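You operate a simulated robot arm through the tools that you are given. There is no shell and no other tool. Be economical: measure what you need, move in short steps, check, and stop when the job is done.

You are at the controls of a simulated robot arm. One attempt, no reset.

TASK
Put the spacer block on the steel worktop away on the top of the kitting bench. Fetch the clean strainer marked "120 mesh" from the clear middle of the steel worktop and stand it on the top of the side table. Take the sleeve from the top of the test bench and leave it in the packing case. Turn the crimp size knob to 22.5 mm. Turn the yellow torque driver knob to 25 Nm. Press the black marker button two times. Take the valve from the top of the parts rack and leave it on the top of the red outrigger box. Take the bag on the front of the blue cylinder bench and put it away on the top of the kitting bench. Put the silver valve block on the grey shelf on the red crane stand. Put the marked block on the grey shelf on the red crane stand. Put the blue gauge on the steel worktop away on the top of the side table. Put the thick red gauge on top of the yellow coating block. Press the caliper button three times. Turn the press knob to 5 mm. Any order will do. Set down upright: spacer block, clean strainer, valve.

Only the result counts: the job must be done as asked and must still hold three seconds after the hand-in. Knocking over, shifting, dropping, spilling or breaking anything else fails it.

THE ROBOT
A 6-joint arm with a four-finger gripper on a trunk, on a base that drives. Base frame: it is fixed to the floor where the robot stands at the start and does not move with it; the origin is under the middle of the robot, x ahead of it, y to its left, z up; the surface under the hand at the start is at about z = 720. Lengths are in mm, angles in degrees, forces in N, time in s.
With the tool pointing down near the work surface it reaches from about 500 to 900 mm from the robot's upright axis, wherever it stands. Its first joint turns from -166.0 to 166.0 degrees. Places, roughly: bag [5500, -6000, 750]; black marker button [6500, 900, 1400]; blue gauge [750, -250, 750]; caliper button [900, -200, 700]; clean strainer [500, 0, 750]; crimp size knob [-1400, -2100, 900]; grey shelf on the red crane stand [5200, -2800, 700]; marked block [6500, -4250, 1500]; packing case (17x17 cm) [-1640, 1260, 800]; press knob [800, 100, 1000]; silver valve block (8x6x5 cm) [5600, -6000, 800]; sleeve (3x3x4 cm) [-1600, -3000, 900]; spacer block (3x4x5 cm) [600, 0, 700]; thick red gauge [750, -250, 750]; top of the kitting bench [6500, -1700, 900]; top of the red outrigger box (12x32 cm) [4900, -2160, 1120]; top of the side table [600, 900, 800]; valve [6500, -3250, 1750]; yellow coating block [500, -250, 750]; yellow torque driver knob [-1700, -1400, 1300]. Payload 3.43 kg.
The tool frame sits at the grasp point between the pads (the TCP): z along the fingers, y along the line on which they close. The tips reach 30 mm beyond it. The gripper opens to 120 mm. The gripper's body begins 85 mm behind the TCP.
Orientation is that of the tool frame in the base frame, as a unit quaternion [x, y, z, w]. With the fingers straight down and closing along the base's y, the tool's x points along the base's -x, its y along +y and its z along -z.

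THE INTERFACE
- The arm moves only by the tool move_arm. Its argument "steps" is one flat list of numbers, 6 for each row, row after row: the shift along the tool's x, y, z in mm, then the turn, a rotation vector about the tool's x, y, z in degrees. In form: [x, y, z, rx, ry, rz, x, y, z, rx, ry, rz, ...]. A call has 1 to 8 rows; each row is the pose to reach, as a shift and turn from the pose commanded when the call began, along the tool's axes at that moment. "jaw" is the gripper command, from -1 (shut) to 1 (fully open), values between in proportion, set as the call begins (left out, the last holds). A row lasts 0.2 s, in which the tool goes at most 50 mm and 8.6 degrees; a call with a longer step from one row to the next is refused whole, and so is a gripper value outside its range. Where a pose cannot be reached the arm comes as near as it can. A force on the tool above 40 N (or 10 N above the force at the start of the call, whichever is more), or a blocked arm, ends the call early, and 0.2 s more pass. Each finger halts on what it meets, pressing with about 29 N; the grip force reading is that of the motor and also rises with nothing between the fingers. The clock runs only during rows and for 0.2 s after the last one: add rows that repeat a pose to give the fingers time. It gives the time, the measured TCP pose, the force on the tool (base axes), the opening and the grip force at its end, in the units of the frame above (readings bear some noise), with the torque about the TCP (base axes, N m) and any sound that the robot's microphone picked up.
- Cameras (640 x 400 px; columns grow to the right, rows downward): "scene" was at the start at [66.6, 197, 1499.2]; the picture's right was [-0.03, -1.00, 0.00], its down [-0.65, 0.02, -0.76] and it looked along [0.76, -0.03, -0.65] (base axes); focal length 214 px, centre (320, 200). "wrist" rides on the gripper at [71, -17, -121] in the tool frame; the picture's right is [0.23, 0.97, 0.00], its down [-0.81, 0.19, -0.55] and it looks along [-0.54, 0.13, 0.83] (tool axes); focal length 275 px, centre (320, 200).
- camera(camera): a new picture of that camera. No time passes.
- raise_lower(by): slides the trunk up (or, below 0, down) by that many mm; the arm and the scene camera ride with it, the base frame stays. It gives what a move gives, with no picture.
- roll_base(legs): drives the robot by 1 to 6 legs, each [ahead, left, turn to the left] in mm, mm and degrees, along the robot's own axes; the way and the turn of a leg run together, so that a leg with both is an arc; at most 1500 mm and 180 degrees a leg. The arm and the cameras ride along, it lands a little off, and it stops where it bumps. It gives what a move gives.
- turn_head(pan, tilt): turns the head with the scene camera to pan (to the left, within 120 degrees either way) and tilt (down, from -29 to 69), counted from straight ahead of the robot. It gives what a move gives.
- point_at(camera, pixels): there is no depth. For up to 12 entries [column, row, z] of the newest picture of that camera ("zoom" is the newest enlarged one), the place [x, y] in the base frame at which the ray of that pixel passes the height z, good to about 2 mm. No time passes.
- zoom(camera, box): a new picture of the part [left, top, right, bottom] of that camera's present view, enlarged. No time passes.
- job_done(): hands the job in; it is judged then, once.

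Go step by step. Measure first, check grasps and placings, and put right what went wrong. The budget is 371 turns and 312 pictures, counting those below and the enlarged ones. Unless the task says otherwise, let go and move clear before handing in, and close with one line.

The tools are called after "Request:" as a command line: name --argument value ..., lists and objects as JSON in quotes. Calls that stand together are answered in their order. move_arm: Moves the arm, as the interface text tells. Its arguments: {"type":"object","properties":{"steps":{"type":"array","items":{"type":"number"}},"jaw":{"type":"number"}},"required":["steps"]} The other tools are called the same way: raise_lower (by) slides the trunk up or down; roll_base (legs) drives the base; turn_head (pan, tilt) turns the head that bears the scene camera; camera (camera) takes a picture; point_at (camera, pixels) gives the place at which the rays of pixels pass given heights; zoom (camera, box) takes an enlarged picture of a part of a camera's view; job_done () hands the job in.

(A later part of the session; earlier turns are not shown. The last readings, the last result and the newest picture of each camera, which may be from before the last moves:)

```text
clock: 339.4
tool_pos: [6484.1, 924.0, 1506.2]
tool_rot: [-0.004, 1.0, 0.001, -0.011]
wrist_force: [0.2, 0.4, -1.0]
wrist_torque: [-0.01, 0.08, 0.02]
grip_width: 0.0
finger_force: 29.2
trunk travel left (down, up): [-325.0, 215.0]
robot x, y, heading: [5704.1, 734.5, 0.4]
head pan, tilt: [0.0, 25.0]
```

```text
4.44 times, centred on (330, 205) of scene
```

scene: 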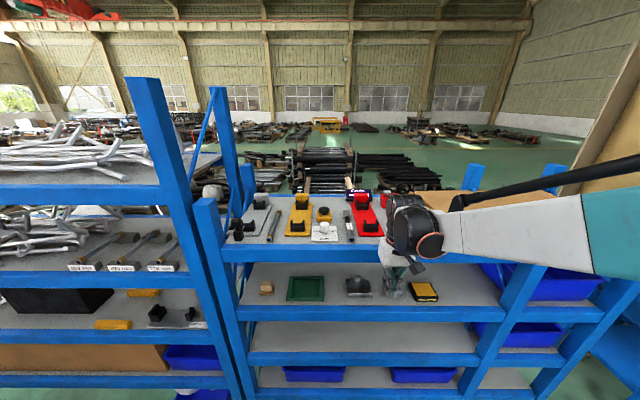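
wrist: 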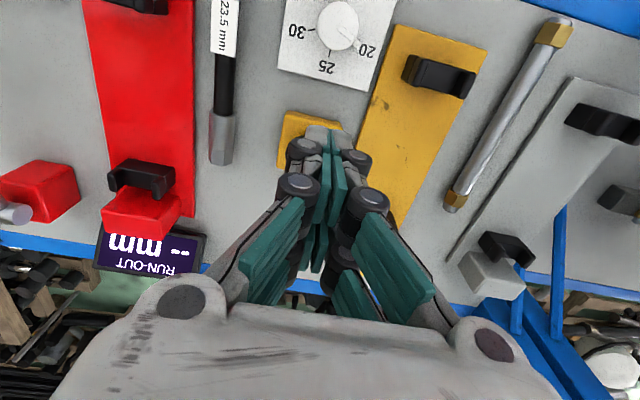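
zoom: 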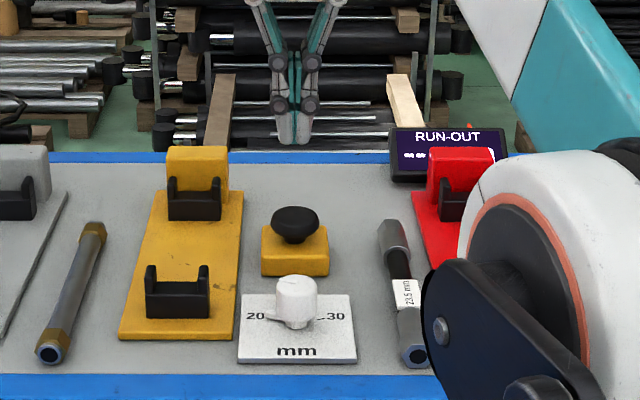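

I'll triangulate the yellow base's near-right corner: wrist (284,112), scene (332,218).

Request:
zoom --camera "wrist" --box '[260, 95, 380, 170]'

Request:
point_at --camera "wrist" --pixels '[[285, 112, 1340], [285, 112, 1360], [285, 112, 1380]]'

Request:
point_at --camera "scene" --pixels '[[332.1, 217.9, 1340], [332.1, 217.9, 1360], [332.1, 217.9, 1380], [317, 217.5, 1360], [324.7, 209, 1380], [324.7, 209, 1400]]'

```text
5.33 times, centred on (320, 132) of wrist
```

zoom: 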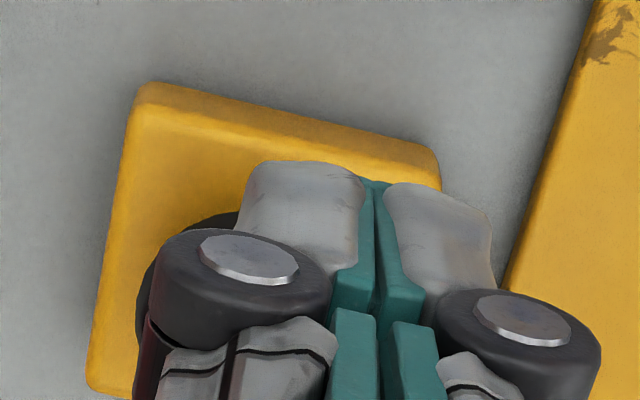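

```text
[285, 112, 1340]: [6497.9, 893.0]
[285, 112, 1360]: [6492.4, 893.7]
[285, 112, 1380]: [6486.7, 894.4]
```

```text
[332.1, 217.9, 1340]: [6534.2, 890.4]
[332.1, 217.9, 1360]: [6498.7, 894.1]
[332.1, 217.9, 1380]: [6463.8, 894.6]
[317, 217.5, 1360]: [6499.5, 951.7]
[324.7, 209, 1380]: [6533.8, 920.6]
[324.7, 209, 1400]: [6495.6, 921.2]
```

The button centre is (6522,922) with the top near 1386. I'll move over it and down to TCP 1432.

Request:
move_arm --steps '[-38, -2, 10, 0, 0, 0, -38, -2, 40, 0, 0, 0, -38, -2, 65, 0, 0, 0, -38, -2, 75, 0, 0, 0]'

Request:
zoom --camera "scene" --box '[290, 180, 370, 240]'

Request:
zoom --camera "wrist" --box '[260, 95, 380, 170]'

```text
clock: 340.4
tool_pos: [6519.8, 923.0, 1431.4]
tool_rot: [-0.003, 1.0, 0.0, -0.009]
wrist_force: [0.3, 0.4, -0.5]
wrist_torque: [-0.03, -0.01, 0.01]
grip_width: 0.0
finger_force: 28.9
out of reach, approached as far as the arm can: row 1, 2
trunk travel left (down, up): [-325.0, 215.0]
robot x, y, heading: [5707.6, 737.0, 0.2]
head pan, tilt: [0.0, 25.0]
```

```text
6.67 times, centred on (330, 210) of scene
```

zoom: 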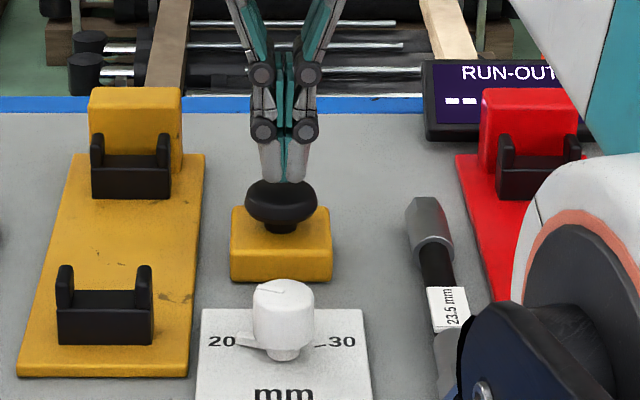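

```text
5.33 times, centred on (320, 132) of wrist
```

zoom: 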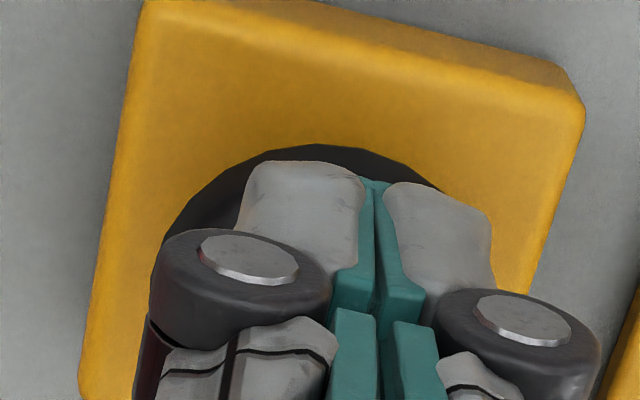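

Aligned over the button. Pressing.

Request:
move_arm --steps '[0, 0, 8, 0, 0, 0, 0, 0, 13, 0, 0, 0, 0, 0, 17, 0, 0, 0, 0, 0, 20, 0, 0, 0, 0, 0, 23, 0, 0, 0, 0, 0, 26, 0, 0, 0]'

```text
clock: 341.8
tool_pos: [6517.2, 921.7, 1407.1]
tool_rot: [-0.003, 1.0, 0.001, -0.009]
wrist_force: [5.4, 0.8, 12.1]
wrist_torque: [0.01, -0.21, -0.06]
grip_width: 6.1
finger_force: 32.9
trunk travel left (down, up): [-325.0, 215.0]
robot x, y, heading: [5702.6, 734.5, 0.5]
head pan, tilt: [0.0, 25.0]
heard: click
```

One click. I'll lift and press again.

Request:
move_arm --steps '[0, 0, -12, 0, 0, 0, 0, 0, -24, 0, 0, 0, 0, 0, -24, 0, 0, 0]'

Request:
move_arm --steps '[0, 0, 8, 0, 0, 0, 0, 0, 13, 0, 0, 0, 0, 0, 17, 0, 0, 0, 0, 0, 20, 0, 0, 0, 0, 0, 23, 0, 0, 0, 0, 0, 25, 0, 0, 0]'

Request:
move_arm --steps '[0, 0, -20, 0, 0, 0, 0, 0, -60, 0, 0, 0, 0, 0, -100, 0, 0, 0]'

Request:
zoom --camera "scene" --box '[270, 160, 390, 250]'

```text
clock: 342.6
tool_pos: [6519.7, 922.1, 1429.7]
tool_rot: [-0.004, 1.0, 0.001, -0.01]
wrist_force: [1.0, -0.3, 0.1]
wrist_torque: [-0.01, 0.01, -0.01]
grip_width: 0.0
finger_force: 33.1
trunk travel left (down, up): [-325.0, 215.0]
robot x, y, heading: [5700.9, 738.7, 0.5]
head pan, tilt: [0.0, 25.0]
```

```text
clock: 344.0
tool_pos: [6518.3, 922.5, 1405.6]
tool_rot: [-0.004, 1.0, 0.001, -0.009]
wrist_force: [8.1, 1.8, 20.2]
wrist_torque: [0.06, -0.32, 0.01]
grip_width: 6.0
finger_force: 33.4
trunk travel left (down, up): [-325.0, 215.0]
robot x, y, heading: [5703.0, 736.2, 0.5]
head pan, tilt: [0.0, 25.0]
heard: click
```

```text
clock: 344.8
tool_pos: [6503.2, 918.8, 1489.0]
tool_rot: [-0.003, 1.0, 0.001, -0.008]
wrist_force: [-0.2, -0.3, 0.0]
wrist_torque: [-0.03, -0.02, -0.02]
grip_width: 0.0
finger_force: 33.6
out of reach, approached as far as the arm can: row 3
trunk travel left (down, up): [-325.0, 215.0]
robot x, y, heading: [5704.4, 735.5, 0.7]
head pan, tilt: [0.0, 25.0]
```

```text
4.44 times, centred on (330, 205) of scene
```

zoom: 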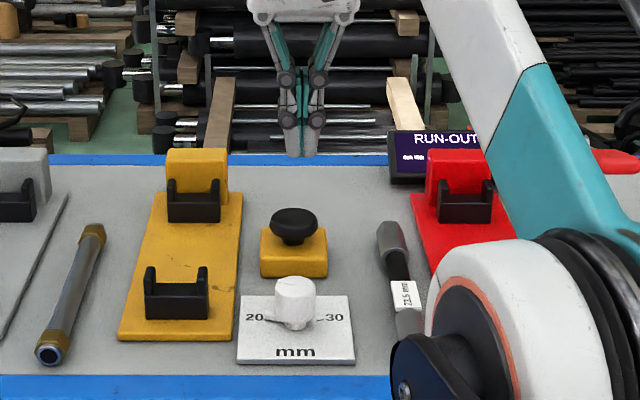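

That's two clicks. I'll retract and drive back toward the parts rack on the right.

Request:
move_arm --steps '[32, -23, 0, 0, 0, 0, 64, -46, 0, 0, 0, 0, 96, -69, 0, 0, 0, 0, 128, -92, 0, 0, 0, 0, 160, -115, 0, 0, 0, 0, 192, -138, 0, 0, 0, 0, 224, -161, 0, 0, 0, 0, 250, -184, 0, 0, 0, 0]'

Request:
roll_base --legs '[[0, -1000, 0], [20, -1000, 0]]'

Request:
roll_base --legs '[[0, 0, -90]]'

Request:
turn_head --pan 0 --tilt 15

Request:
camera --camera "scene"

```text
clock: 346.6
tool_pos: [6254.9, 731.4, 1492.4]
tool_rot: [-0.003, 1.0, 0.001, -0.009]
wrist_force: [-0.3, -0.6, 0.3]
wrist_torque: [0.03, -0.01, 0.0]
grip_width: 0.1
finger_force: 33.2
trunk travel left (down, up): [-325.0, 215.0]
robot x, y, heading: [5700.6, 735.1, 0.3]
head pan, tilt: [0.0, 25.0]
```

```text
clock: 356.5
tool_pos: [6287.6, -1265.8, 1491.4]
tool_rot: [-0.003, 1.0, 0.001, -0.01]
wrist_force: [-0.9, -0.3, 0.1]
wrist_torque: [0.04, 0.01, -0.03]
grip_width: 0.0
finger_force: 34.2
trunk travel left (down, up): [-325.0, 215.0]
robot x, y, heading: [5734.1, -1267.6, 0.6]
head pan, tilt: [0.0, 25.0]
```

```text
clock: 360.8
tool_pos: [5726.5, -1817.5, 1490.8]
tool_rot: [0.709, 0.705, 0.007, -0.006]
wrist_force: [-0.5, 0.6, -0.2]
wrist_torque: [-0.02, 0.03, 0.0]
grip_width: 0.0
finger_force: 33.3
trunk travel left (down, up): [-325.0, 215.0]
robot x, y, heading: [5732.5, -1263.6, -90.3]
head pan, tilt: [0.0, 25.0]
```

```text
clock: 361.5
tool_pos: [5728.0, -1817.1, 1491.9]
tool_rot: [0.708, 0.706, 0.008, -0.005]
wrist_force: [-0.6, 0.6, 0.6]
wrist_torque: [0.0, -0.02, 0.01]
grip_width: 0.0
finger_force: 33.4
trunk travel left (down, up): [-325.0, 215.0]
robot x, y, heading: [5733.2, -1261.7, -90.4]
head pan, tilt: [0.0, 15.0]
```

```text
122 pictures are left
```

scene: 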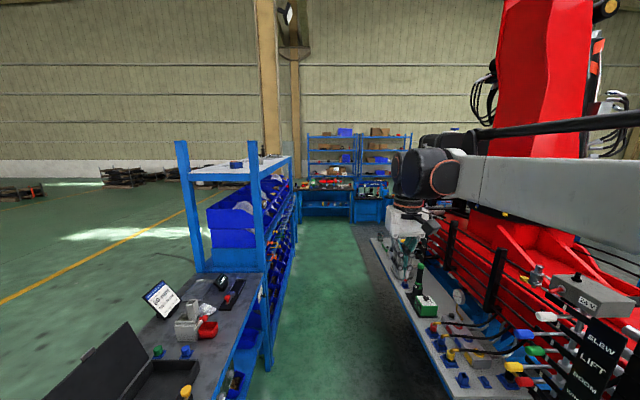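

Request:
zoom --camera "scene" --box '[370, 220, 640, 400]'

Request:
zoom --camera "scene" --box '[160, 120, 420, 280]'

Request:
point_at --camera "scene" --pixels '[[370, 238, 700], [450, 398, 700], [403, 297, 700], [262, 370, 0], [283, 290, 0], [300, 215, 0], [355, 222, 0], [240, 165, 1750]]'

```text
2.22 times, centred on (505, 310) of scene
```

zoom: 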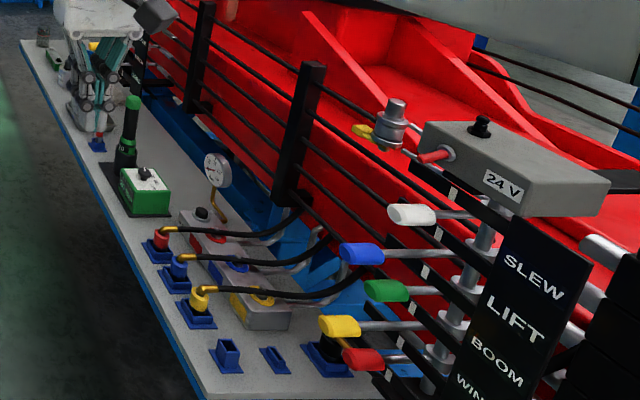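

```text
2.46 times, centred on (290, 200) of scene
```

zoom: 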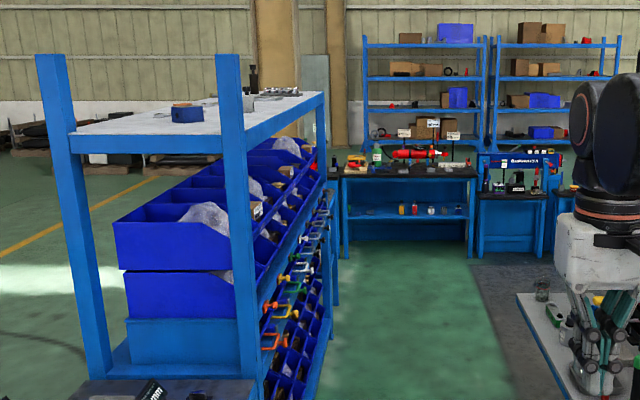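

```text
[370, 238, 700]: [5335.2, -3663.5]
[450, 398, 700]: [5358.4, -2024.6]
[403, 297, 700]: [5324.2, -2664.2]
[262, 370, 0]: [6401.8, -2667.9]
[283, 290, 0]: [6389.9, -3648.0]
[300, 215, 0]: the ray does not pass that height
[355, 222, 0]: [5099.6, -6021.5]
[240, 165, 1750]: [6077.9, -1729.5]
```

The lane is x 5340–6380. I'll raise the trunk fully and the arm higher, drive to y≈-3250, then turn to face the parts rack.

Request:
raise_lower --by 215

Request:
move_arm --steps '[0, 0, -45, 0, 0, 0, 0, 0, -90, 0, 0, 0, 0, 0, -135, 0, 0, 0, 0, 0, -170, 0, 0, 0]'

Request:
roll_base --legs '[[1000, 40, 0], [1000, 40, 0]]'

Request:
turn_head --pan 60 --tilt 15

Request:
camera --camera "scene"

```text
clock: 363.8
tool_pos: [5726.5, -1816.8, 1706.6]
tool_rot: [0.709, 0.706, 0.007, -0.007]
wrist_force: [-0.2, 0.1, -1.1]
wrist_torque: [-0.02, 0.0, -0.04]
grip_width: 0.0
finger_force: 33.5
trunk travel left (down, up): [-540.0, 0.0]
robot x, y, heading: [5730.3, -1263.3, -90.1]
head pan, tilt: [0.0, 15.0]
```

```text
clock: 364.8
tool_pos: [5726.8, -1820.3, 1877.0]
tool_rot: [0.709, 0.705, 0.008, -0.006]
wrist_force: [0.8, -0.6, 0.2]
wrist_torque: [0.0, -0.01, 0.01]
grip_width: 0.1
finger_force: 32.8
trunk travel left (down, up): [-540.0, 0.0]
robot x, y, heading: [5734.8, -1262.2, -90.5]
head pan, tilt: [0.0, 15.0]
```

```text
clock: 374.8
tool_pos: [5798.9, -3829.4, 1876.7]
tool_rot: [0.707, 0.707, 0.008, -0.007]
wrist_force: [0.1, 0.5, -1.3]
wrist_torque: [0.04, -0.01, -0.03]
grip_width: 0.0
finger_force: 33.1
trunk travel left (down, up): [-540.0, 0.0]
robot x, y, heading: [5802.4, -3272.5, -89.7]
head pan, tilt: [0.0, 15.0]
```

```text
clock: 376.1
tool_pos: [5798.7, -3828.5, 1876.8]
tool_rot: [0.706, 0.708, 0.007, -0.006]
wrist_force: [0.5, -0.6, 0.0]
wrist_torque: [0.06, 0.01, 0.0]
grip_width: 0.0
finger_force: 33.4
trunk travel left (down, up): [-540.0, 0.0]
robot x, y, heading: [5802.2, -3272.1, -90.0]
head pan, tilt: [60.0, 15.0]
```

```text
119 pictures are left
```

scene: 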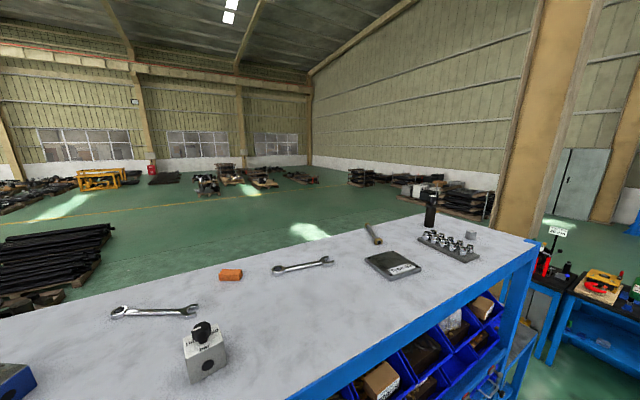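

Request:
zoom --camera "scene" --box '[150, 300, 260, 400]'

Request:
zoom --camera "scene" --box '[350, 190, 500, 290]'

Request:
turn_head --pan 110 --tilt 25

Request:
camera --camera "scene"

```text
4.00 times, centred on (205, 350) of scene
```

zoom: 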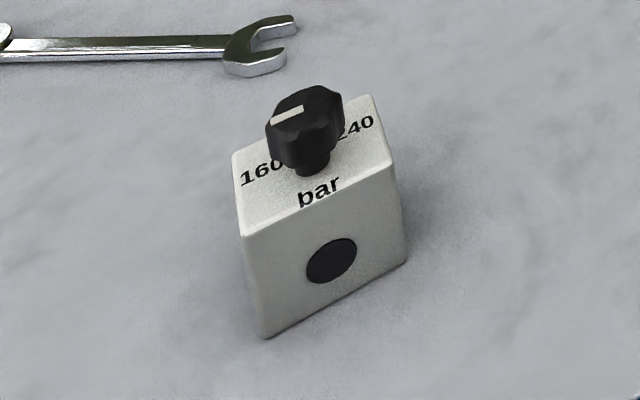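

```text
4.00 times, centred on (425, 240) of scene
```

zoom: 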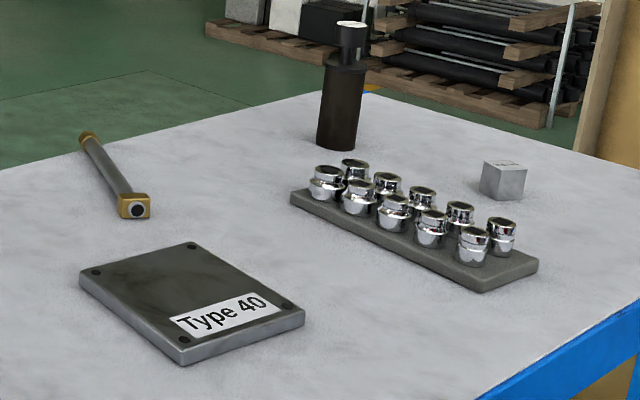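

```text
clock: 377.3
tool_pos: [5798.6, -3828.7, 1876.5]
tool_rot: [0.706, 0.708, 0.007, -0.006]
wrist_force: [0.3, -0.1, 0.5]
wrist_torque: [0.0, -0.02, 0.0]
grip_width: 0.0
finger_force: 33.3
trunk travel left (down, up): [-540.0, 0.0]
robot x, y, heading: [5802.8, -3273.6, -89.6]
head pan, tilt: [110.0, 25.0]
```

```text
116 pictures are left
```

scene: 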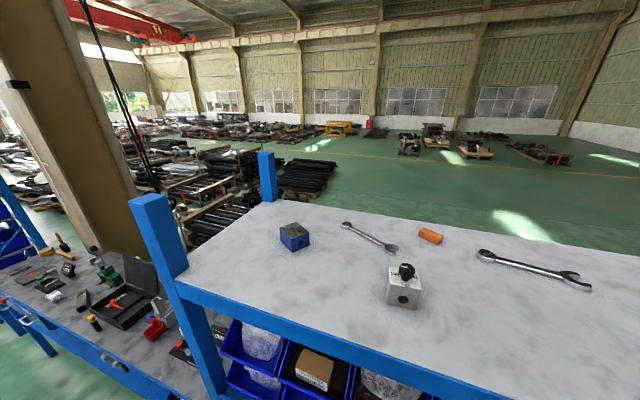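

The valve is the grey block with a knob marked "bar" at (403,288). I'll locate it.

Request:
point_at --camera "scene" --pixels '[[402, 307, 1740], [402, 307, 1750], [402, 307, 1760], [388, 304, 1750], [418, 309, 1750], [406, 270, 1820], [175, 275, 1750], [240, 300, 1750]]'

Request:
zoom --camera "scene" --box '[370, 250, 440, 320]'

```text
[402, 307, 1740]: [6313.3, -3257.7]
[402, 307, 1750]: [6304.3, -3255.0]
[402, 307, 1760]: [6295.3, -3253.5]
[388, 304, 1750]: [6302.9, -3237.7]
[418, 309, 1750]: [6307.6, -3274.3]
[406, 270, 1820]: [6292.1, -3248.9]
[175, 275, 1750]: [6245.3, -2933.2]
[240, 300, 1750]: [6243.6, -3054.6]
```

```text
5.71 times, centred on (405, 285) of scene
```

zoom: 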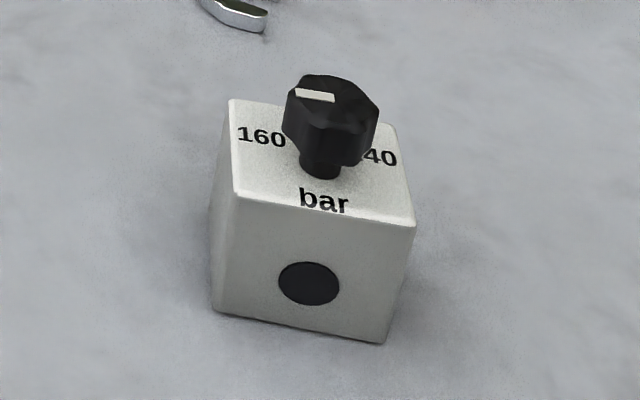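

Before swinging over the rack top, I'll raise the arm another 80 mm, then turn left to face the rack.

Request:
move_arm --steps '[20, 0, -40, 0, 0, 0, 40, 0, -80, 0, 0, 0]' --jaw 0.5

Request:
roll_base --legs '[[0, 0, 90]]'

Request:
turn_head --pan 0 --tilt 25

Request:
camera --camera "scene"

Request:
camera --camera "wrist"

```text
clock: 377.9
tool_pos: [5798.8, -3789.6, 1956.9]
tool_rot: [0.706, 0.708, 0.008, -0.007]
wrist_force: [-0.1, 0.4, -0.1]
wrist_torque: [-0.01, -0.01, -0.03]
grip_width: 90.0
finger_force: 0.4
trunk travel left (down, up): [-540.0, 0.0]
robot x, y, heading: [5804.9, -3274.7, -89.8]
head pan, tilt: [110.0, 25.0]
```

```text
clock: 382.1
tool_pos: [6317.4, -3273.7, 1957.5]
tool_rot: [-0.004, 1.0, 0.001, -0.009]
wrist_force: [-0.2, 0.0, 0.5]
wrist_torque: [-0.04, -0.03, 0.02]
grip_width: 90.1
finger_force: 0.0
trunk travel left (down, up): [-540.0, 0.0]
robot x, y, heading: [5801.2, -3274.1, 0.6]
head pan, tilt: [110.0, 25.0]
```

```text
clock: 384.0
tool_pos: [6317.5, -3272.6, 1957.9]
tool_rot: [-0.005, 1.0, 0.001, -0.01]
wrist_force: [-0.9, 0.7, -0.3]
wrist_torque: [-0.02, 0.02, 0.0]
grip_width: 89.9
finger_force: 0.1
trunk travel left (down, up): [-540.0, 0.0]
robot x, y, heading: [5799.6, -3274.8, 0.3]
head pan, tilt: [0.0, 25.0]
```

```text
114 pictures are left
```

scene: 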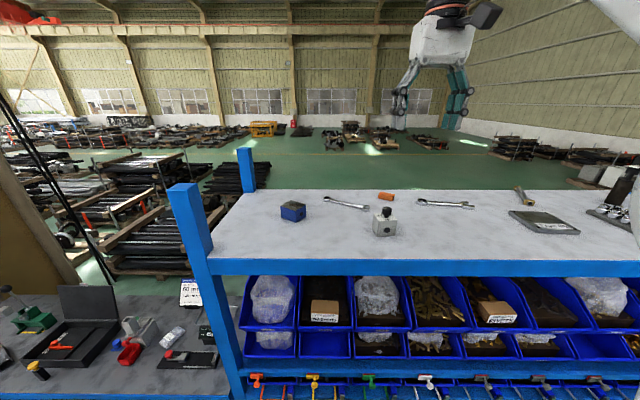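

```text
113 pictures are left
```

wrist: 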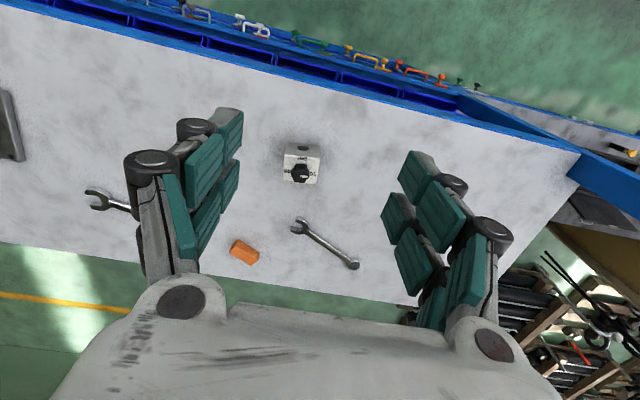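

Both cameras see the valve: wrist (302,165), scene (385,225). Triangulating.

Request:
zoom --camera "scene" --box '[355, 195, 415, 245]'

Request:
zoom --camera "wrist" --box '[260, 130, 350, 200]'

```text
8.00 times, centred on (385, 220) of scene
```

zoom: 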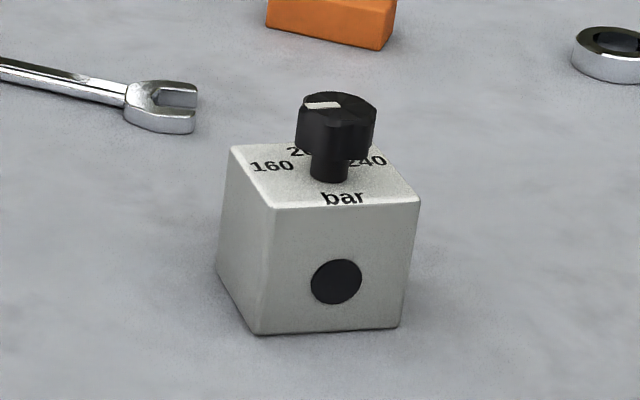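

```text
5.71 times, centred on (305, 165) of wrist
```

zoom: 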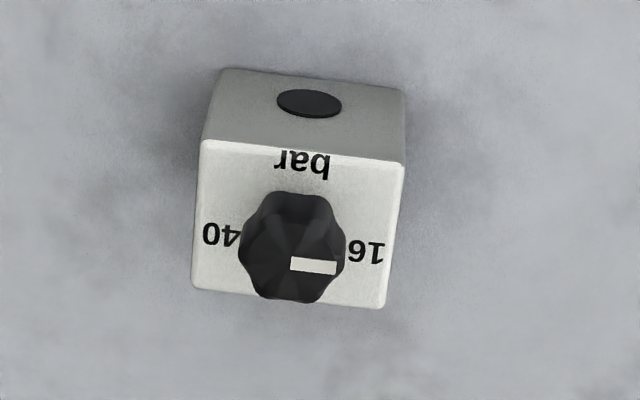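

Request:
point_at --camera "scene" --pixels '[[377.3, 236.9, 1640], [377.3, 236.9, 1680], [377.3, 236.9, 1720], [394.8, 235.8, 1680], [378.1, 220.9, 1720], [378.1, 220.9, 1760], [397.5, 220, 1740], [387.1, 207.9, 1740], [387.1, 207.9, 1780]]'

Request:
point_at --camera "wrist" --pixels '[[319.9, 145.8, 1640], [319.9, 145.8, 1680], [319.9, 145.8, 1720], [287.5, 141.9, 1680], [319.9, 158.9, 1720], [319.9, 158.9, 1760], [284.5, 154.5, 1740], [301.2, 172.9, 1740], [301.2, 172.9, 1780]]'

```text
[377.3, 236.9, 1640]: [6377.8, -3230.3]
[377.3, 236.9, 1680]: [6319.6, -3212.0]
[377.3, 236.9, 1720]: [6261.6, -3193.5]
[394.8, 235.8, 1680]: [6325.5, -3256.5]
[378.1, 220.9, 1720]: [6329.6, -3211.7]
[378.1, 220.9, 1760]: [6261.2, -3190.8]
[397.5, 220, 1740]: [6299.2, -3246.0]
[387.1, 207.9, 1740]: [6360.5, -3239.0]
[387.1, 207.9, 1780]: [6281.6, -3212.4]
```

```text
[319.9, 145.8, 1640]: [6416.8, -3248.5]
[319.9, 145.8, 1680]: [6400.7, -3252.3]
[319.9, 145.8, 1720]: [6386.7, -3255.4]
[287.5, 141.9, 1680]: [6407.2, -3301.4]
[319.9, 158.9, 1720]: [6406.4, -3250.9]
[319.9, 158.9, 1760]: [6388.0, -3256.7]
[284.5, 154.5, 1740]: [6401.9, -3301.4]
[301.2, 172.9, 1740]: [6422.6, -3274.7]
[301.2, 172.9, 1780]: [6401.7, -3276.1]
```

The shelf top is really at z≈1602. The valve block is 49 mm wide, centred about (6461,-3270), top 1659, knob top 1697, yawed about 7°. I'll approach with rz -7 and correct the 1° tilt.

Request:
move_arm --steps '[-37, 1, 0, 0, -0.3, -2, -74, 2, 0, 0, -0.6, -4, -111, 3, 0, 0, -0.9, -6, -147, 3, 10, 0, -1.1, -7, -147, 3, 55, 0, -1.1, -7, -148, 3, 100, 0, -1.1, -7, -149, 3, 145, 0, -1.1, -7, -149, 3, 190, 0, -1.1, -7]'

Request:
camera --camera "wrist"

Request:
zoom --camera "scene" --box '[335, 160, 435, 245]'

```text
clock: 385.8
tool_pos: [6463.3, -3269.0, 1763.9]
tool_rot: [-0.066, 0.998, 0.0, 0.001]
wrist_force: [0.0, -0.6, 0.3]
wrist_torque: [-0.02, 0.01, 0.01]
grip_width: 89.8
finger_force: 0.0
out of reach, approached as far as the arm can: row 3, 4
trunk travel left (down, up): [-540.0, 0.0]
robot x, y, heading: [5801.4, -3272.0, 0.4]
head pan, tilt: [0.0, 25.0]
```

```text
110 pictures are left
```

wrist: 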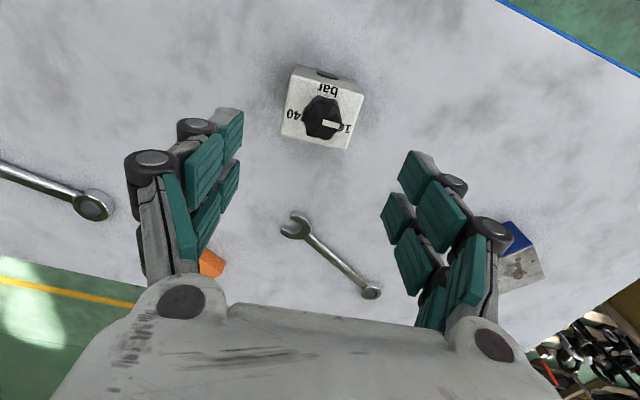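

```text
4.71 times, centred on (385, 202) of scene
```

zoom: 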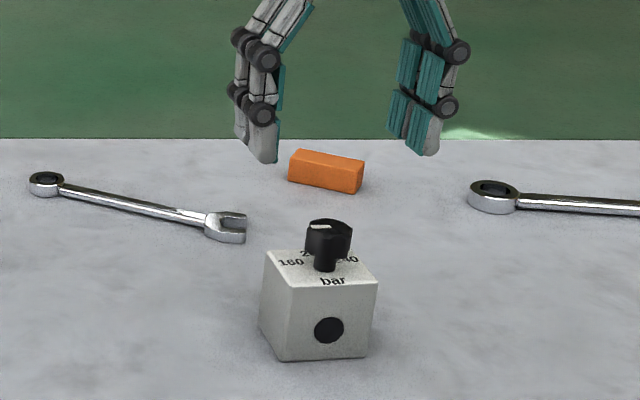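

Request:
zoom --camera "wrist" --box '[270, 55, 380, 160]'

Request:
point_at --camera "zoom" --pixels '[[200, 110, 1659], [475, 160, 1659], [175, 300, 1659], [420, 350, 1659]]'

```text
3.81 times, centred on (325, 108) of wrist
```

zoom: 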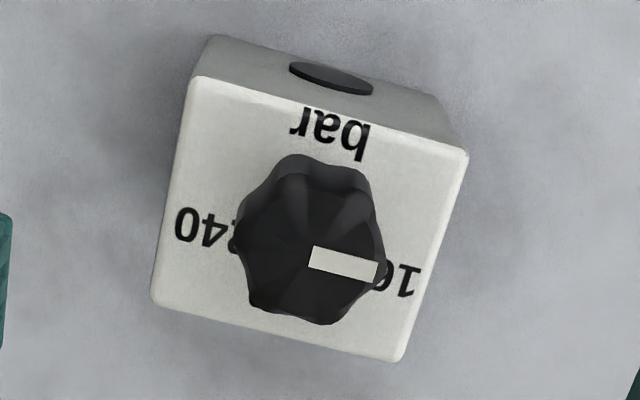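

```text
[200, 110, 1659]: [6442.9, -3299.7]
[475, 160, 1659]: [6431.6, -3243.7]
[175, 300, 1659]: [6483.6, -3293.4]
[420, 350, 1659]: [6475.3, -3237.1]
```

The block's centre is (6457,-3271). I'll make a small shift, descend 124 mm and grip.

Request:
move_arm --steps '[6, -2, 40, 0, 0, 0, 6, -2, 80, 0, 0, 0, 6, -2, 110, 0, 0, 0, 6, -2, 124, 0, 0, 0, 6, -2, 124, 0, 0, 0]' --jaw 0.3

Request:
move_arm --steps '[0, 0, 0, 0, 0, 0, 0, 0, 0, 0, 0, 0, 0, 0, 0, 0, 0, 0]' --jaw -1

Request:
zoom --camera "scene" --box '[335, 160, 435, 245]'

```text
clock: 387.0
tool_pos: [6457.1, -3270.5, 1640.7]
tool_rot: [-0.065, 0.998, 0.001, 0.0]
wrist_force: [-0.1, 0.0, 0.4]
wrist_torque: [-0.02, -0.01, -0.01]
grip_width: 78.0
finger_force: 0.1
trunk travel left (down, up): [-540.0, 0.0]
robot x, y, heading: [5802.4, -3271.0, 0.4]
head pan, tilt: [0.0, 25.0]
```

```text
clock: 387.8
tool_pos: [6457.8, -3271.9, 1641.1]
tool_rot: [-0.066, 0.998, 0.0, 0.001]
wrist_force: [0.1, 1.3, 2.8]
wrist_torque: [0.06, -0.02, 0.19]
grip_width: 59.7
finger_force: 28.9
trunk travel left (down, up): [-540.0, 0.0]
robot x, y, heading: [5802.4, -3274.2, 0.1]
head pan, tilt: [0.0, 25.0]
```

```text
4.71 times, centred on (385, 202) of scene
```

zoom: 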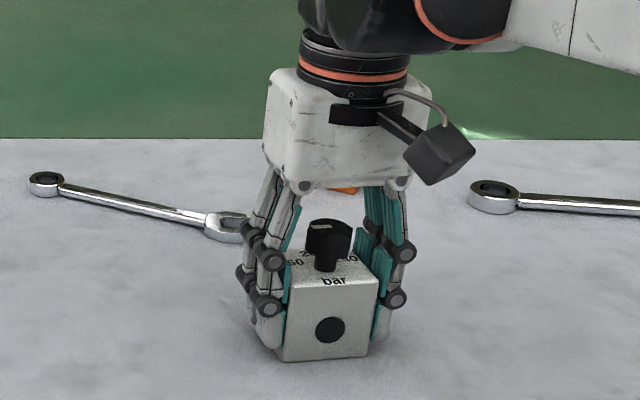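

The valve is gripped at 59.7 mm. Lifting, retracting and turning back into the lane.

Request:
move_arm --steps '[0, 0, -40, 0, 0, 0, 0, 0, -85, 0, 0, 0, 0, 0, -130, 0, 0, 0, 0, 0, -175, 0, 0, 0, 35, 0, -205, 0, 0, 0, 80, 0, -210, 0, 0, 0, 125, 0, -210, 0, 0, 0, 150, 0, -210, 0, 0, 0]'

Request:
roll_base --legs '[[0, 0, -90], [-1000, 0, 0], [-1000, 0, 0]]'

Request:
roll_base --legs '[[0, -600, 0]]'

Request:
turn_head --pan 0 --tilt 35

Request:
camera --camera "scene"

Request:
camera --camera "wrist"

```text
clock: 389.6
tool_pos: [6308.0, -3290.9, 1850.5]
tool_rot: [-0.066, 0.998, 0.0, 0.0]
wrist_force: [0.2, -0.6, -7.3]
wrist_torque: [-0.03, 0.0, 0.01]
grip_width: 59.6
finger_force: 29.0
trunk travel left (down, up): [-540.0, 0.0]
robot x, y, heading: [5802.4, -3271.6, 0.2]
head pan, tilt: [0.0, 25.0]
```

```text
clock: 403.4
tool_pos: [5770.0, -1789.5, 1850.5]
tool_rot: [0.659, 0.752, 0.0, 0.001]
wrist_force: [0.3, 0.7, -9.6]
wrist_torque: [0.02, -0.02, 0.01]
grip_width: 60.0
finger_force: 29.0
trunk travel left (down, up): [-540.0, 0.0]
robot x, y, heading: [5786.5, -1283.1, -89.6]
head pan, tilt: [0.0, 25.0]
```

```text
clock: 406.7
tool_pos: [5172.1, -1794.1, 1849.6]
tool_rot: [0.659, 0.752, 0.002, 0.001]
wrist_force: [-0.2, 0.7, -7.7]
wrist_torque: [0.02, -0.03, 0.02]
grip_width: 59.6
finger_force: 28.8
trunk travel left (down, up): [-540.0, 0.0]
robot x, y, heading: [5192.6, -1287.4, -89.4]
head pan, tilt: [0.0, 25.0]
```

```text
clock: 407.5
tool_pos: [5174.7, -1794.9, 1850.9]
tool_rot: [0.659, 0.752, 0.001, 0.001]
wrist_force: [0.0, 0.8, -8.1]
wrist_torque: [0.02, 0.01, 0.01]
grip_width: 59.7
finger_force: 29.5
trunk travel left (down, up): [-540.0, 0.0]
robot x, y, heading: [5192.7, -1287.0, -89.5]
head pan, tilt: [0.0, 35.0]
```

```text
106 pictures are left
```

scene: 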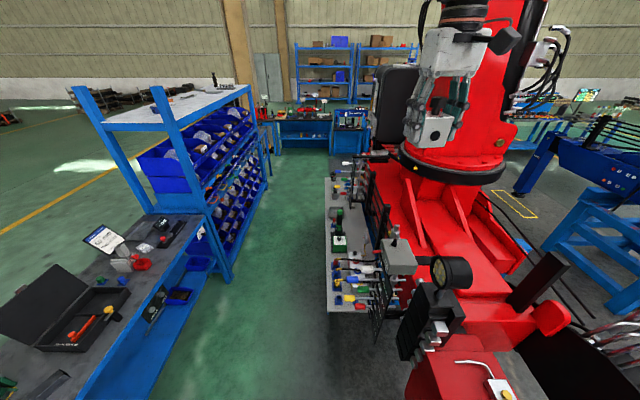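

```text
105 pictures are left
```

wrist: 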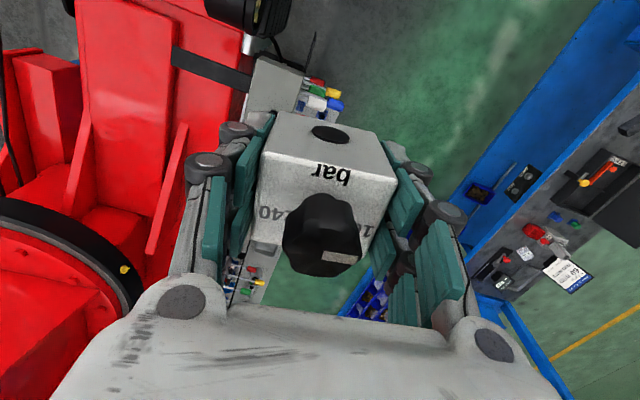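

Request:
turn_head --pan -5 --tilt 60

Request:
camera --camera "scene"

Request:
point_at --camera "scene" --pixels '[[440, 200, 1120], [500, 200, 1120], [440, 280, 1120], [500, 280, 1120]]'

```text
clock: 408.4
tool_pos: [5174.4, -1795.7, 1849.4]
tool_rot: [0.658, 0.753, 0.0, 0.0]
wrist_force: [0.1, 0.3, -8.8]
wrist_torque: [0.05, -0.01, -0.01]
grip_width: 59.6
finger_force: 29.0
trunk travel left (down, up): [-540.0, 0.0]
robot x, y, heading: [5195.1, -1290.5, -89.4]
head pan, tilt: [-5.0, 60.0]
```

```text
104 pictures are left
```

scene: 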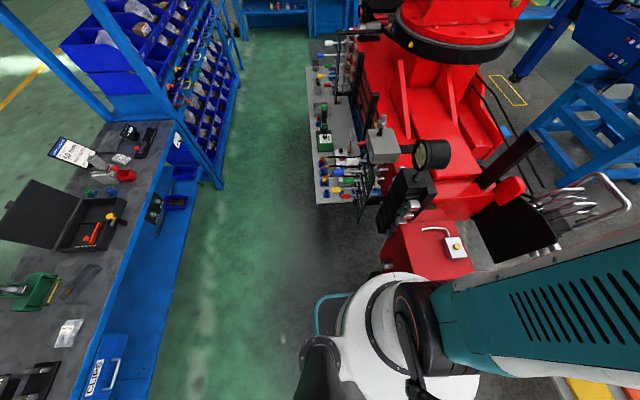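

```text
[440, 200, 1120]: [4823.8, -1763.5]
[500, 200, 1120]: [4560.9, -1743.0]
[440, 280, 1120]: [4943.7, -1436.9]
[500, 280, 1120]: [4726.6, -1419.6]
```

Request:
zoom --camera "scene" --box '[340, 110, 540, 290]'

Request:
point_at --camera "scene" --pixels '[[385, 225, 1120], [450, 212, 1120], [385, 225, 900], [450, 212, 900], [405, 280, 600], [470, 275, 600], [330, 190, 700], [455, 245, 1120]]'

```text
2.22 times, centred on (440, 200) of scene
```

zoom: 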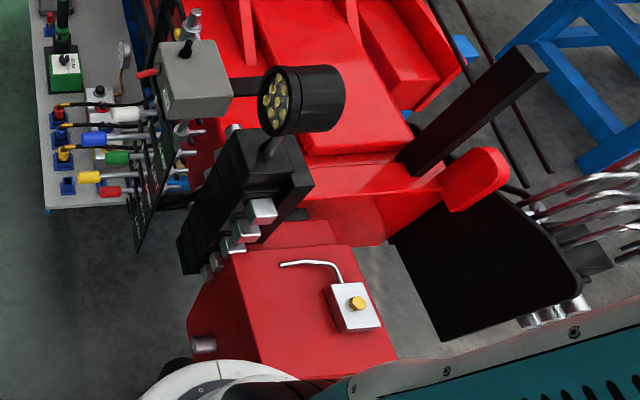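

```text
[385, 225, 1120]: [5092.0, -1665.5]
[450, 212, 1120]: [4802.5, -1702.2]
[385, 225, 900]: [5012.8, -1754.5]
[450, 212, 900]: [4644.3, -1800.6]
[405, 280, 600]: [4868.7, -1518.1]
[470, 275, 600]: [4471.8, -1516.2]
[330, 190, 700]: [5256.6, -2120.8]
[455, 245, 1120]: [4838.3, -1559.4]
```

I'll back up 350 mm for a second viewpoint to get this box's true height.

Request:
roll_base --legs '[[-350, 0, 0]]'

Request:
camera --camera "scene"

Request:
zoom --camera "scene" --box '[360, 90, 540, 230]'

```text
clock: 410.6
tool_pos: [5171.7, -1443.9, 1849.9]
tool_rot: [0.658, 0.753, -0.001, 0.001]
wrist_force: [1.0, 1.4, -9.0]
wrist_torque: [-0.01, 0.03, -0.01]
grip_width: 59.6
finger_force: 28.9
trunk travel left (down, up): [-540.0, 0.0]
robot x, y, heading: [5192.2, -938.5, -89.4]
head pan, tilt: [-5.0, 60.0]
```

```text
102 pictures are left
```

scene: 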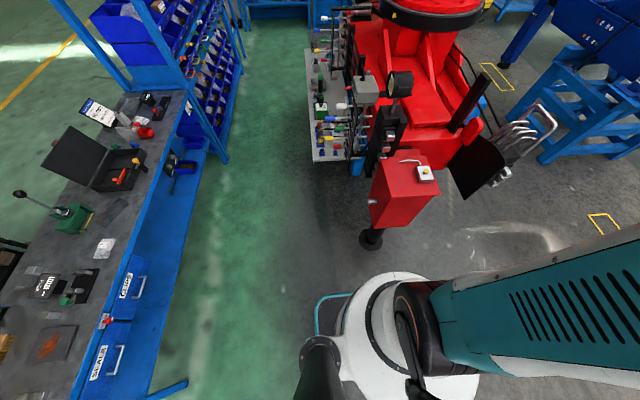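

```text
2.86 times, centred on (450, 160) of scene
```

zoom: 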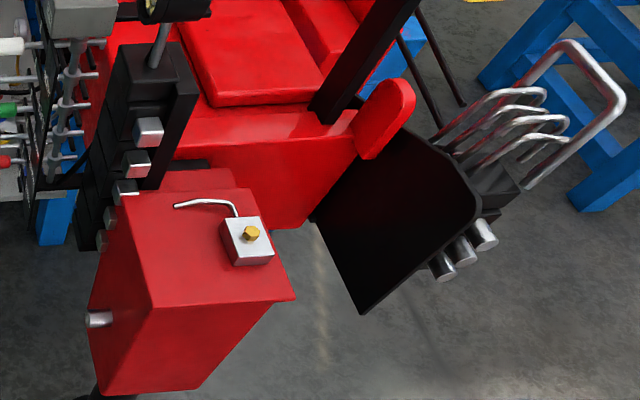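

Both pictures show the yellow-knobbed fitting on the box. The second view gives it at (425.9,171.5).

Request:
point_at --camera "scene" --pixels '[[425.9, 171.5, 1000], [425.9, 171.5, 1120], [425.9, 171.5, 1200], [392.3, 197.5, 1100], [440.6, 194.4, 1100], [383.6, 156.5, 1100], [427.3, 156.5, 1100], [372, 242, 0]]'

```text
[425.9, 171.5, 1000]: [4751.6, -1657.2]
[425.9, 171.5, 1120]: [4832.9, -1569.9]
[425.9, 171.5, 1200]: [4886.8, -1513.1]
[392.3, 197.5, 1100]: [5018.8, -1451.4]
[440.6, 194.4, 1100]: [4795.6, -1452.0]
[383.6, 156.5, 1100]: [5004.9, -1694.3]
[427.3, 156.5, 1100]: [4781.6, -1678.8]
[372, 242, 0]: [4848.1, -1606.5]
```

The near box doesn't match the precise place (4900,-2160). I'll look at that spot from the lane side, facing -x at y≈-2160.

Request:
roll_base --legs '[[0, 580, 0], [1220, 0, 0], [0, 0, -90]]'

Request:
turn_head --pan 0 --tilt 40

Request:
camera --camera "scene"

Request:
camera --camera "wrist"

```text
clock: 423.5
tool_pos: [5265.2, -2131.8, 1850.0]
tool_rot: [0.998, 0.059, 0.0, 0.001]
wrist_force: [0.3, 0.0, -8.1]
wrist_torque: [-0.02, -0.01, 0.03]
grip_width: 59.8
finger_force: 29.5
trunk travel left (down, up): [-540.0, 0.0]
robot x, y, heading: [5771.2, -2156.1, 179.6]
head pan, tilt: [-5.0, 60.0]
```

```text
clock: 424.4
tool_pos: [5264.6, -2131.5, 1850.6]
tool_rot: [0.998, 0.058, 0.0, 0.001]
wrist_force: [-0.8, 0.3, -8.8]
wrist_torque: [0.04, -0.02, -0.03]
grip_width: 59.9
finger_force: 28.9
trunk travel left (down, up): [-540.0, 0.0]
robot x, y, heading: [5769.6, -2156.8, 179.7]
head pan, tilt: [0.0, 40.0]
```

```text
100 pictures are left
```

scene: 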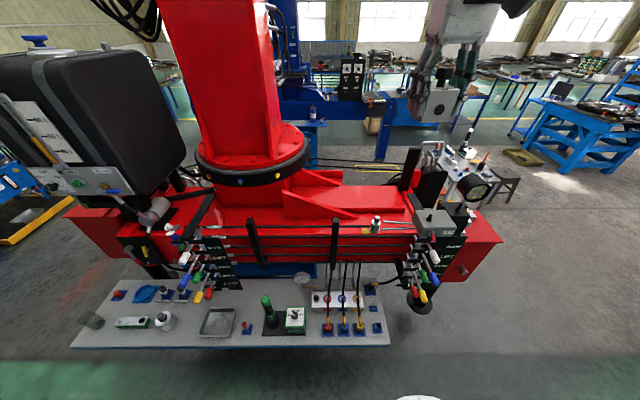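

```text
99 pictures are left
```

wrist: 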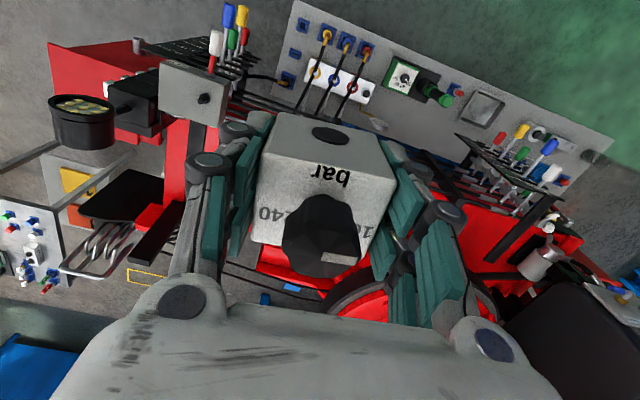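

Request:
point_at --camera "scene" --pixels '[[370, 200, 1120], [350, 200, 1120], [400, 200, 1120], [345, 186, 1120], [395, 186, 1120], [410, 212, 1120], [360, 215, 1120]]'

Request:
zoom --camera "scene" --box '[270, 150, 520, 300]'

```text
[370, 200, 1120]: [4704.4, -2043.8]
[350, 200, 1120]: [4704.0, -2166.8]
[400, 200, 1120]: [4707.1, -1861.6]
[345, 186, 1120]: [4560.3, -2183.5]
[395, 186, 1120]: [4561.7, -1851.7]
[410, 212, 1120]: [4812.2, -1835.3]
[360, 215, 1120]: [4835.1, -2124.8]
```

```text
2.56 times, centred on (395, 225) of scene
```

zoom: 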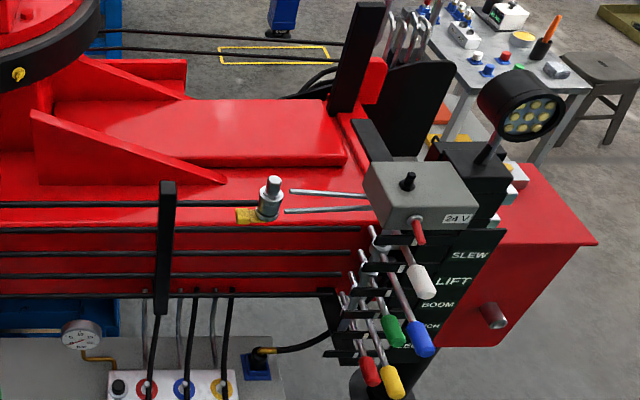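

The raised red plate triangulates to z≈1123. I'll look closer at what is exactly at (4900,-2160).

Request:
point_at --camera "scene" --pixels '[[352, 222, 1120], [350, 218, 1120], [352, 224, 1100], [352, 226, 1080], [375, 222, 1120], [330, 222, 1120], [352, 230, 1120]]'

Request:
zoom --camera "scene" --box '[300, 180, 420, 260]'

```text
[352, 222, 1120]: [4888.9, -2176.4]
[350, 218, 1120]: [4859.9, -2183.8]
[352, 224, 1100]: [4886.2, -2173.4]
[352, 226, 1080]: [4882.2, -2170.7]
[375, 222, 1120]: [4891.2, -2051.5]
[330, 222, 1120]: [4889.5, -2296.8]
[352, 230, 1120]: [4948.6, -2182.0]
```

```text
5.00 times, centred on (360, 220) of scene
```

zoom: 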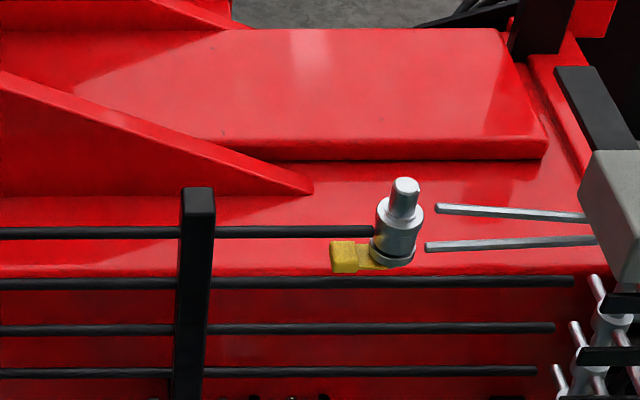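

The ledge between the gusset foot and the beam front edge is the 12×32 cm top at z≈1120, centred (4900,-2160), with a fitting near y -2090. I'll place the valve at (4922,-2190), driving 80 mm closer and moving over.

Request:
roll_base --legs '[[80, 0, 0]]'

Request:
move_arm --steps '[-45, 4, 0, 0, 0, 1, -90, 9, 0, 0, 0, 2, -135, 14, 0, 0, 0, 3, -180, 18, 0, 0, 0, 4, -225, 22, 10, 0, 0, 6, -268, 27, 25, 0, 0, 6.7, -268, 27, 70, 0, 0, 6.7, -268, 27, 115, 0, 0, 6.7]'

Request:
move_arm --steps '[0, 0, 48, 0, 0, 0, 0, 0, 96, 0, 0, 0, 0, 0, 144, 0, 0, 0, 0, 0, 192, 0, 0, 0, 0, 0, 240, 0, 0, 0, 0, 0, 288, 0, 0, 0, 0, 0, 336, 0, 0, 0, 0, 0, 384, 0, 0, 0]'

Request:
camera --camera "wrist"

Request:
camera --camera "scene"

```text
clock: 425.4
tool_pos: [5180.8, -2131.1, 1850.1]
tool_rot: [0.998, 0.058, 0.0, 0.002]
wrist_force: [-1.2, -0.4, -8.2]
wrist_torque: [0.01, -0.09, 0.01]
grip_width: 59.6
finger_force: 29.4
trunk travel left (down, up): [-540.0, 0.0]
robot x, y, heading: [5694.8, -2151.4, 179.5]
head pan, tilt: [0.0, 40.0]
```

```text
clock: 427.2
tool_pos: [4925.9, -2189.6, 1738.2]
tool_rot: [1.0, 0.001, -0.001, 0.001]
wrist_force: [3.1, 0.0, -6.8]
wrist_torque: [0.03, 0.18, -0.02]
grip_width: 59.4
finger_force: 29.4
out of reach, approached as far as the arm can: row 6
trunk travel left (down, up): [-540.0, 0.0]
robot x, y, heading: [5692.4, -2153.7, 179.8]
head pan, tilt: [0.0, 40.0]
```

```text
clock: 429.0
tool_pos: [4920.6, -2191.2, 1349.9]
tool_rot: [1.0, -0.001, 0.0, 0.001]
wrist_force: [0.4, 0.1, -9.1]
wrist_torque: [0.0, -0.01, -0.04]
grip_width: 59.8
finger_force: 29.5
trunk travel left (down, up): [-540.0, 0.0]
robot x, y, heading: [5688.7, -2155.3, 179.8]
head pan, tilt: [0.0, 40.0]
```

```text
96 pictures are left
```

wrist: 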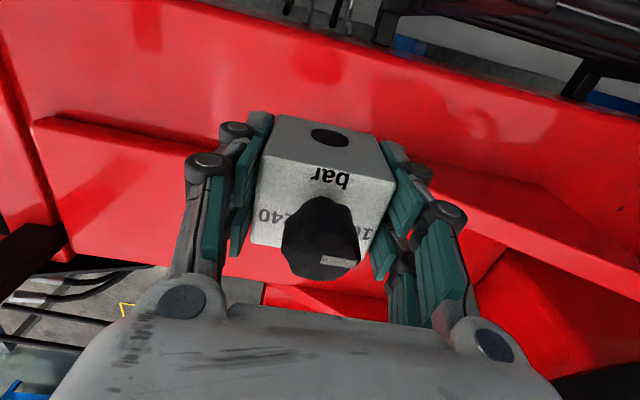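

```text
95 pictures are left
```

scene: 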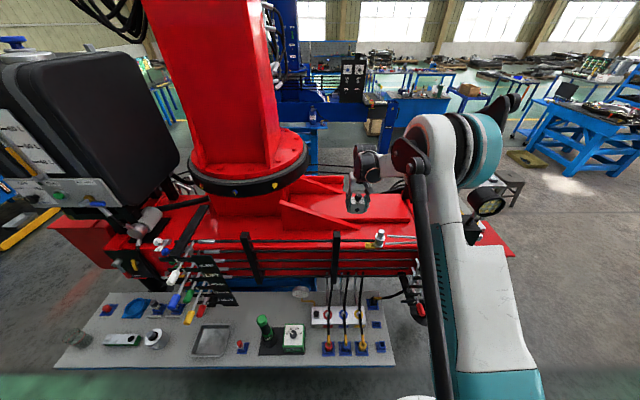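

Request:
zoom --camera "scene" --box '[300, 170, 420, 260]'

Request:
point_at --camera "wrist" --pixels '[[320, 40, 1120], [320, 90, 1120], [250, 20, 1120], [450, 70, 1120], [225, 150, 1120], [440, 175, 1120], [100, 130, 1120]]'

```text
4.44 times, centred on (360, 215) of scene
```

zoom: 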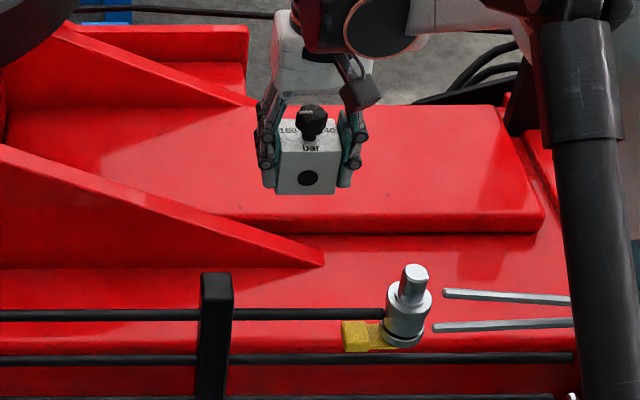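

```text
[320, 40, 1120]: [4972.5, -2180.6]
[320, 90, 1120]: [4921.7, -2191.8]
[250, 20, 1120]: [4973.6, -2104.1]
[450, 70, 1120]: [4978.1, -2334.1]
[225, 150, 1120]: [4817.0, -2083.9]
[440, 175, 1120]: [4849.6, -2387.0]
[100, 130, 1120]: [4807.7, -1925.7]
```

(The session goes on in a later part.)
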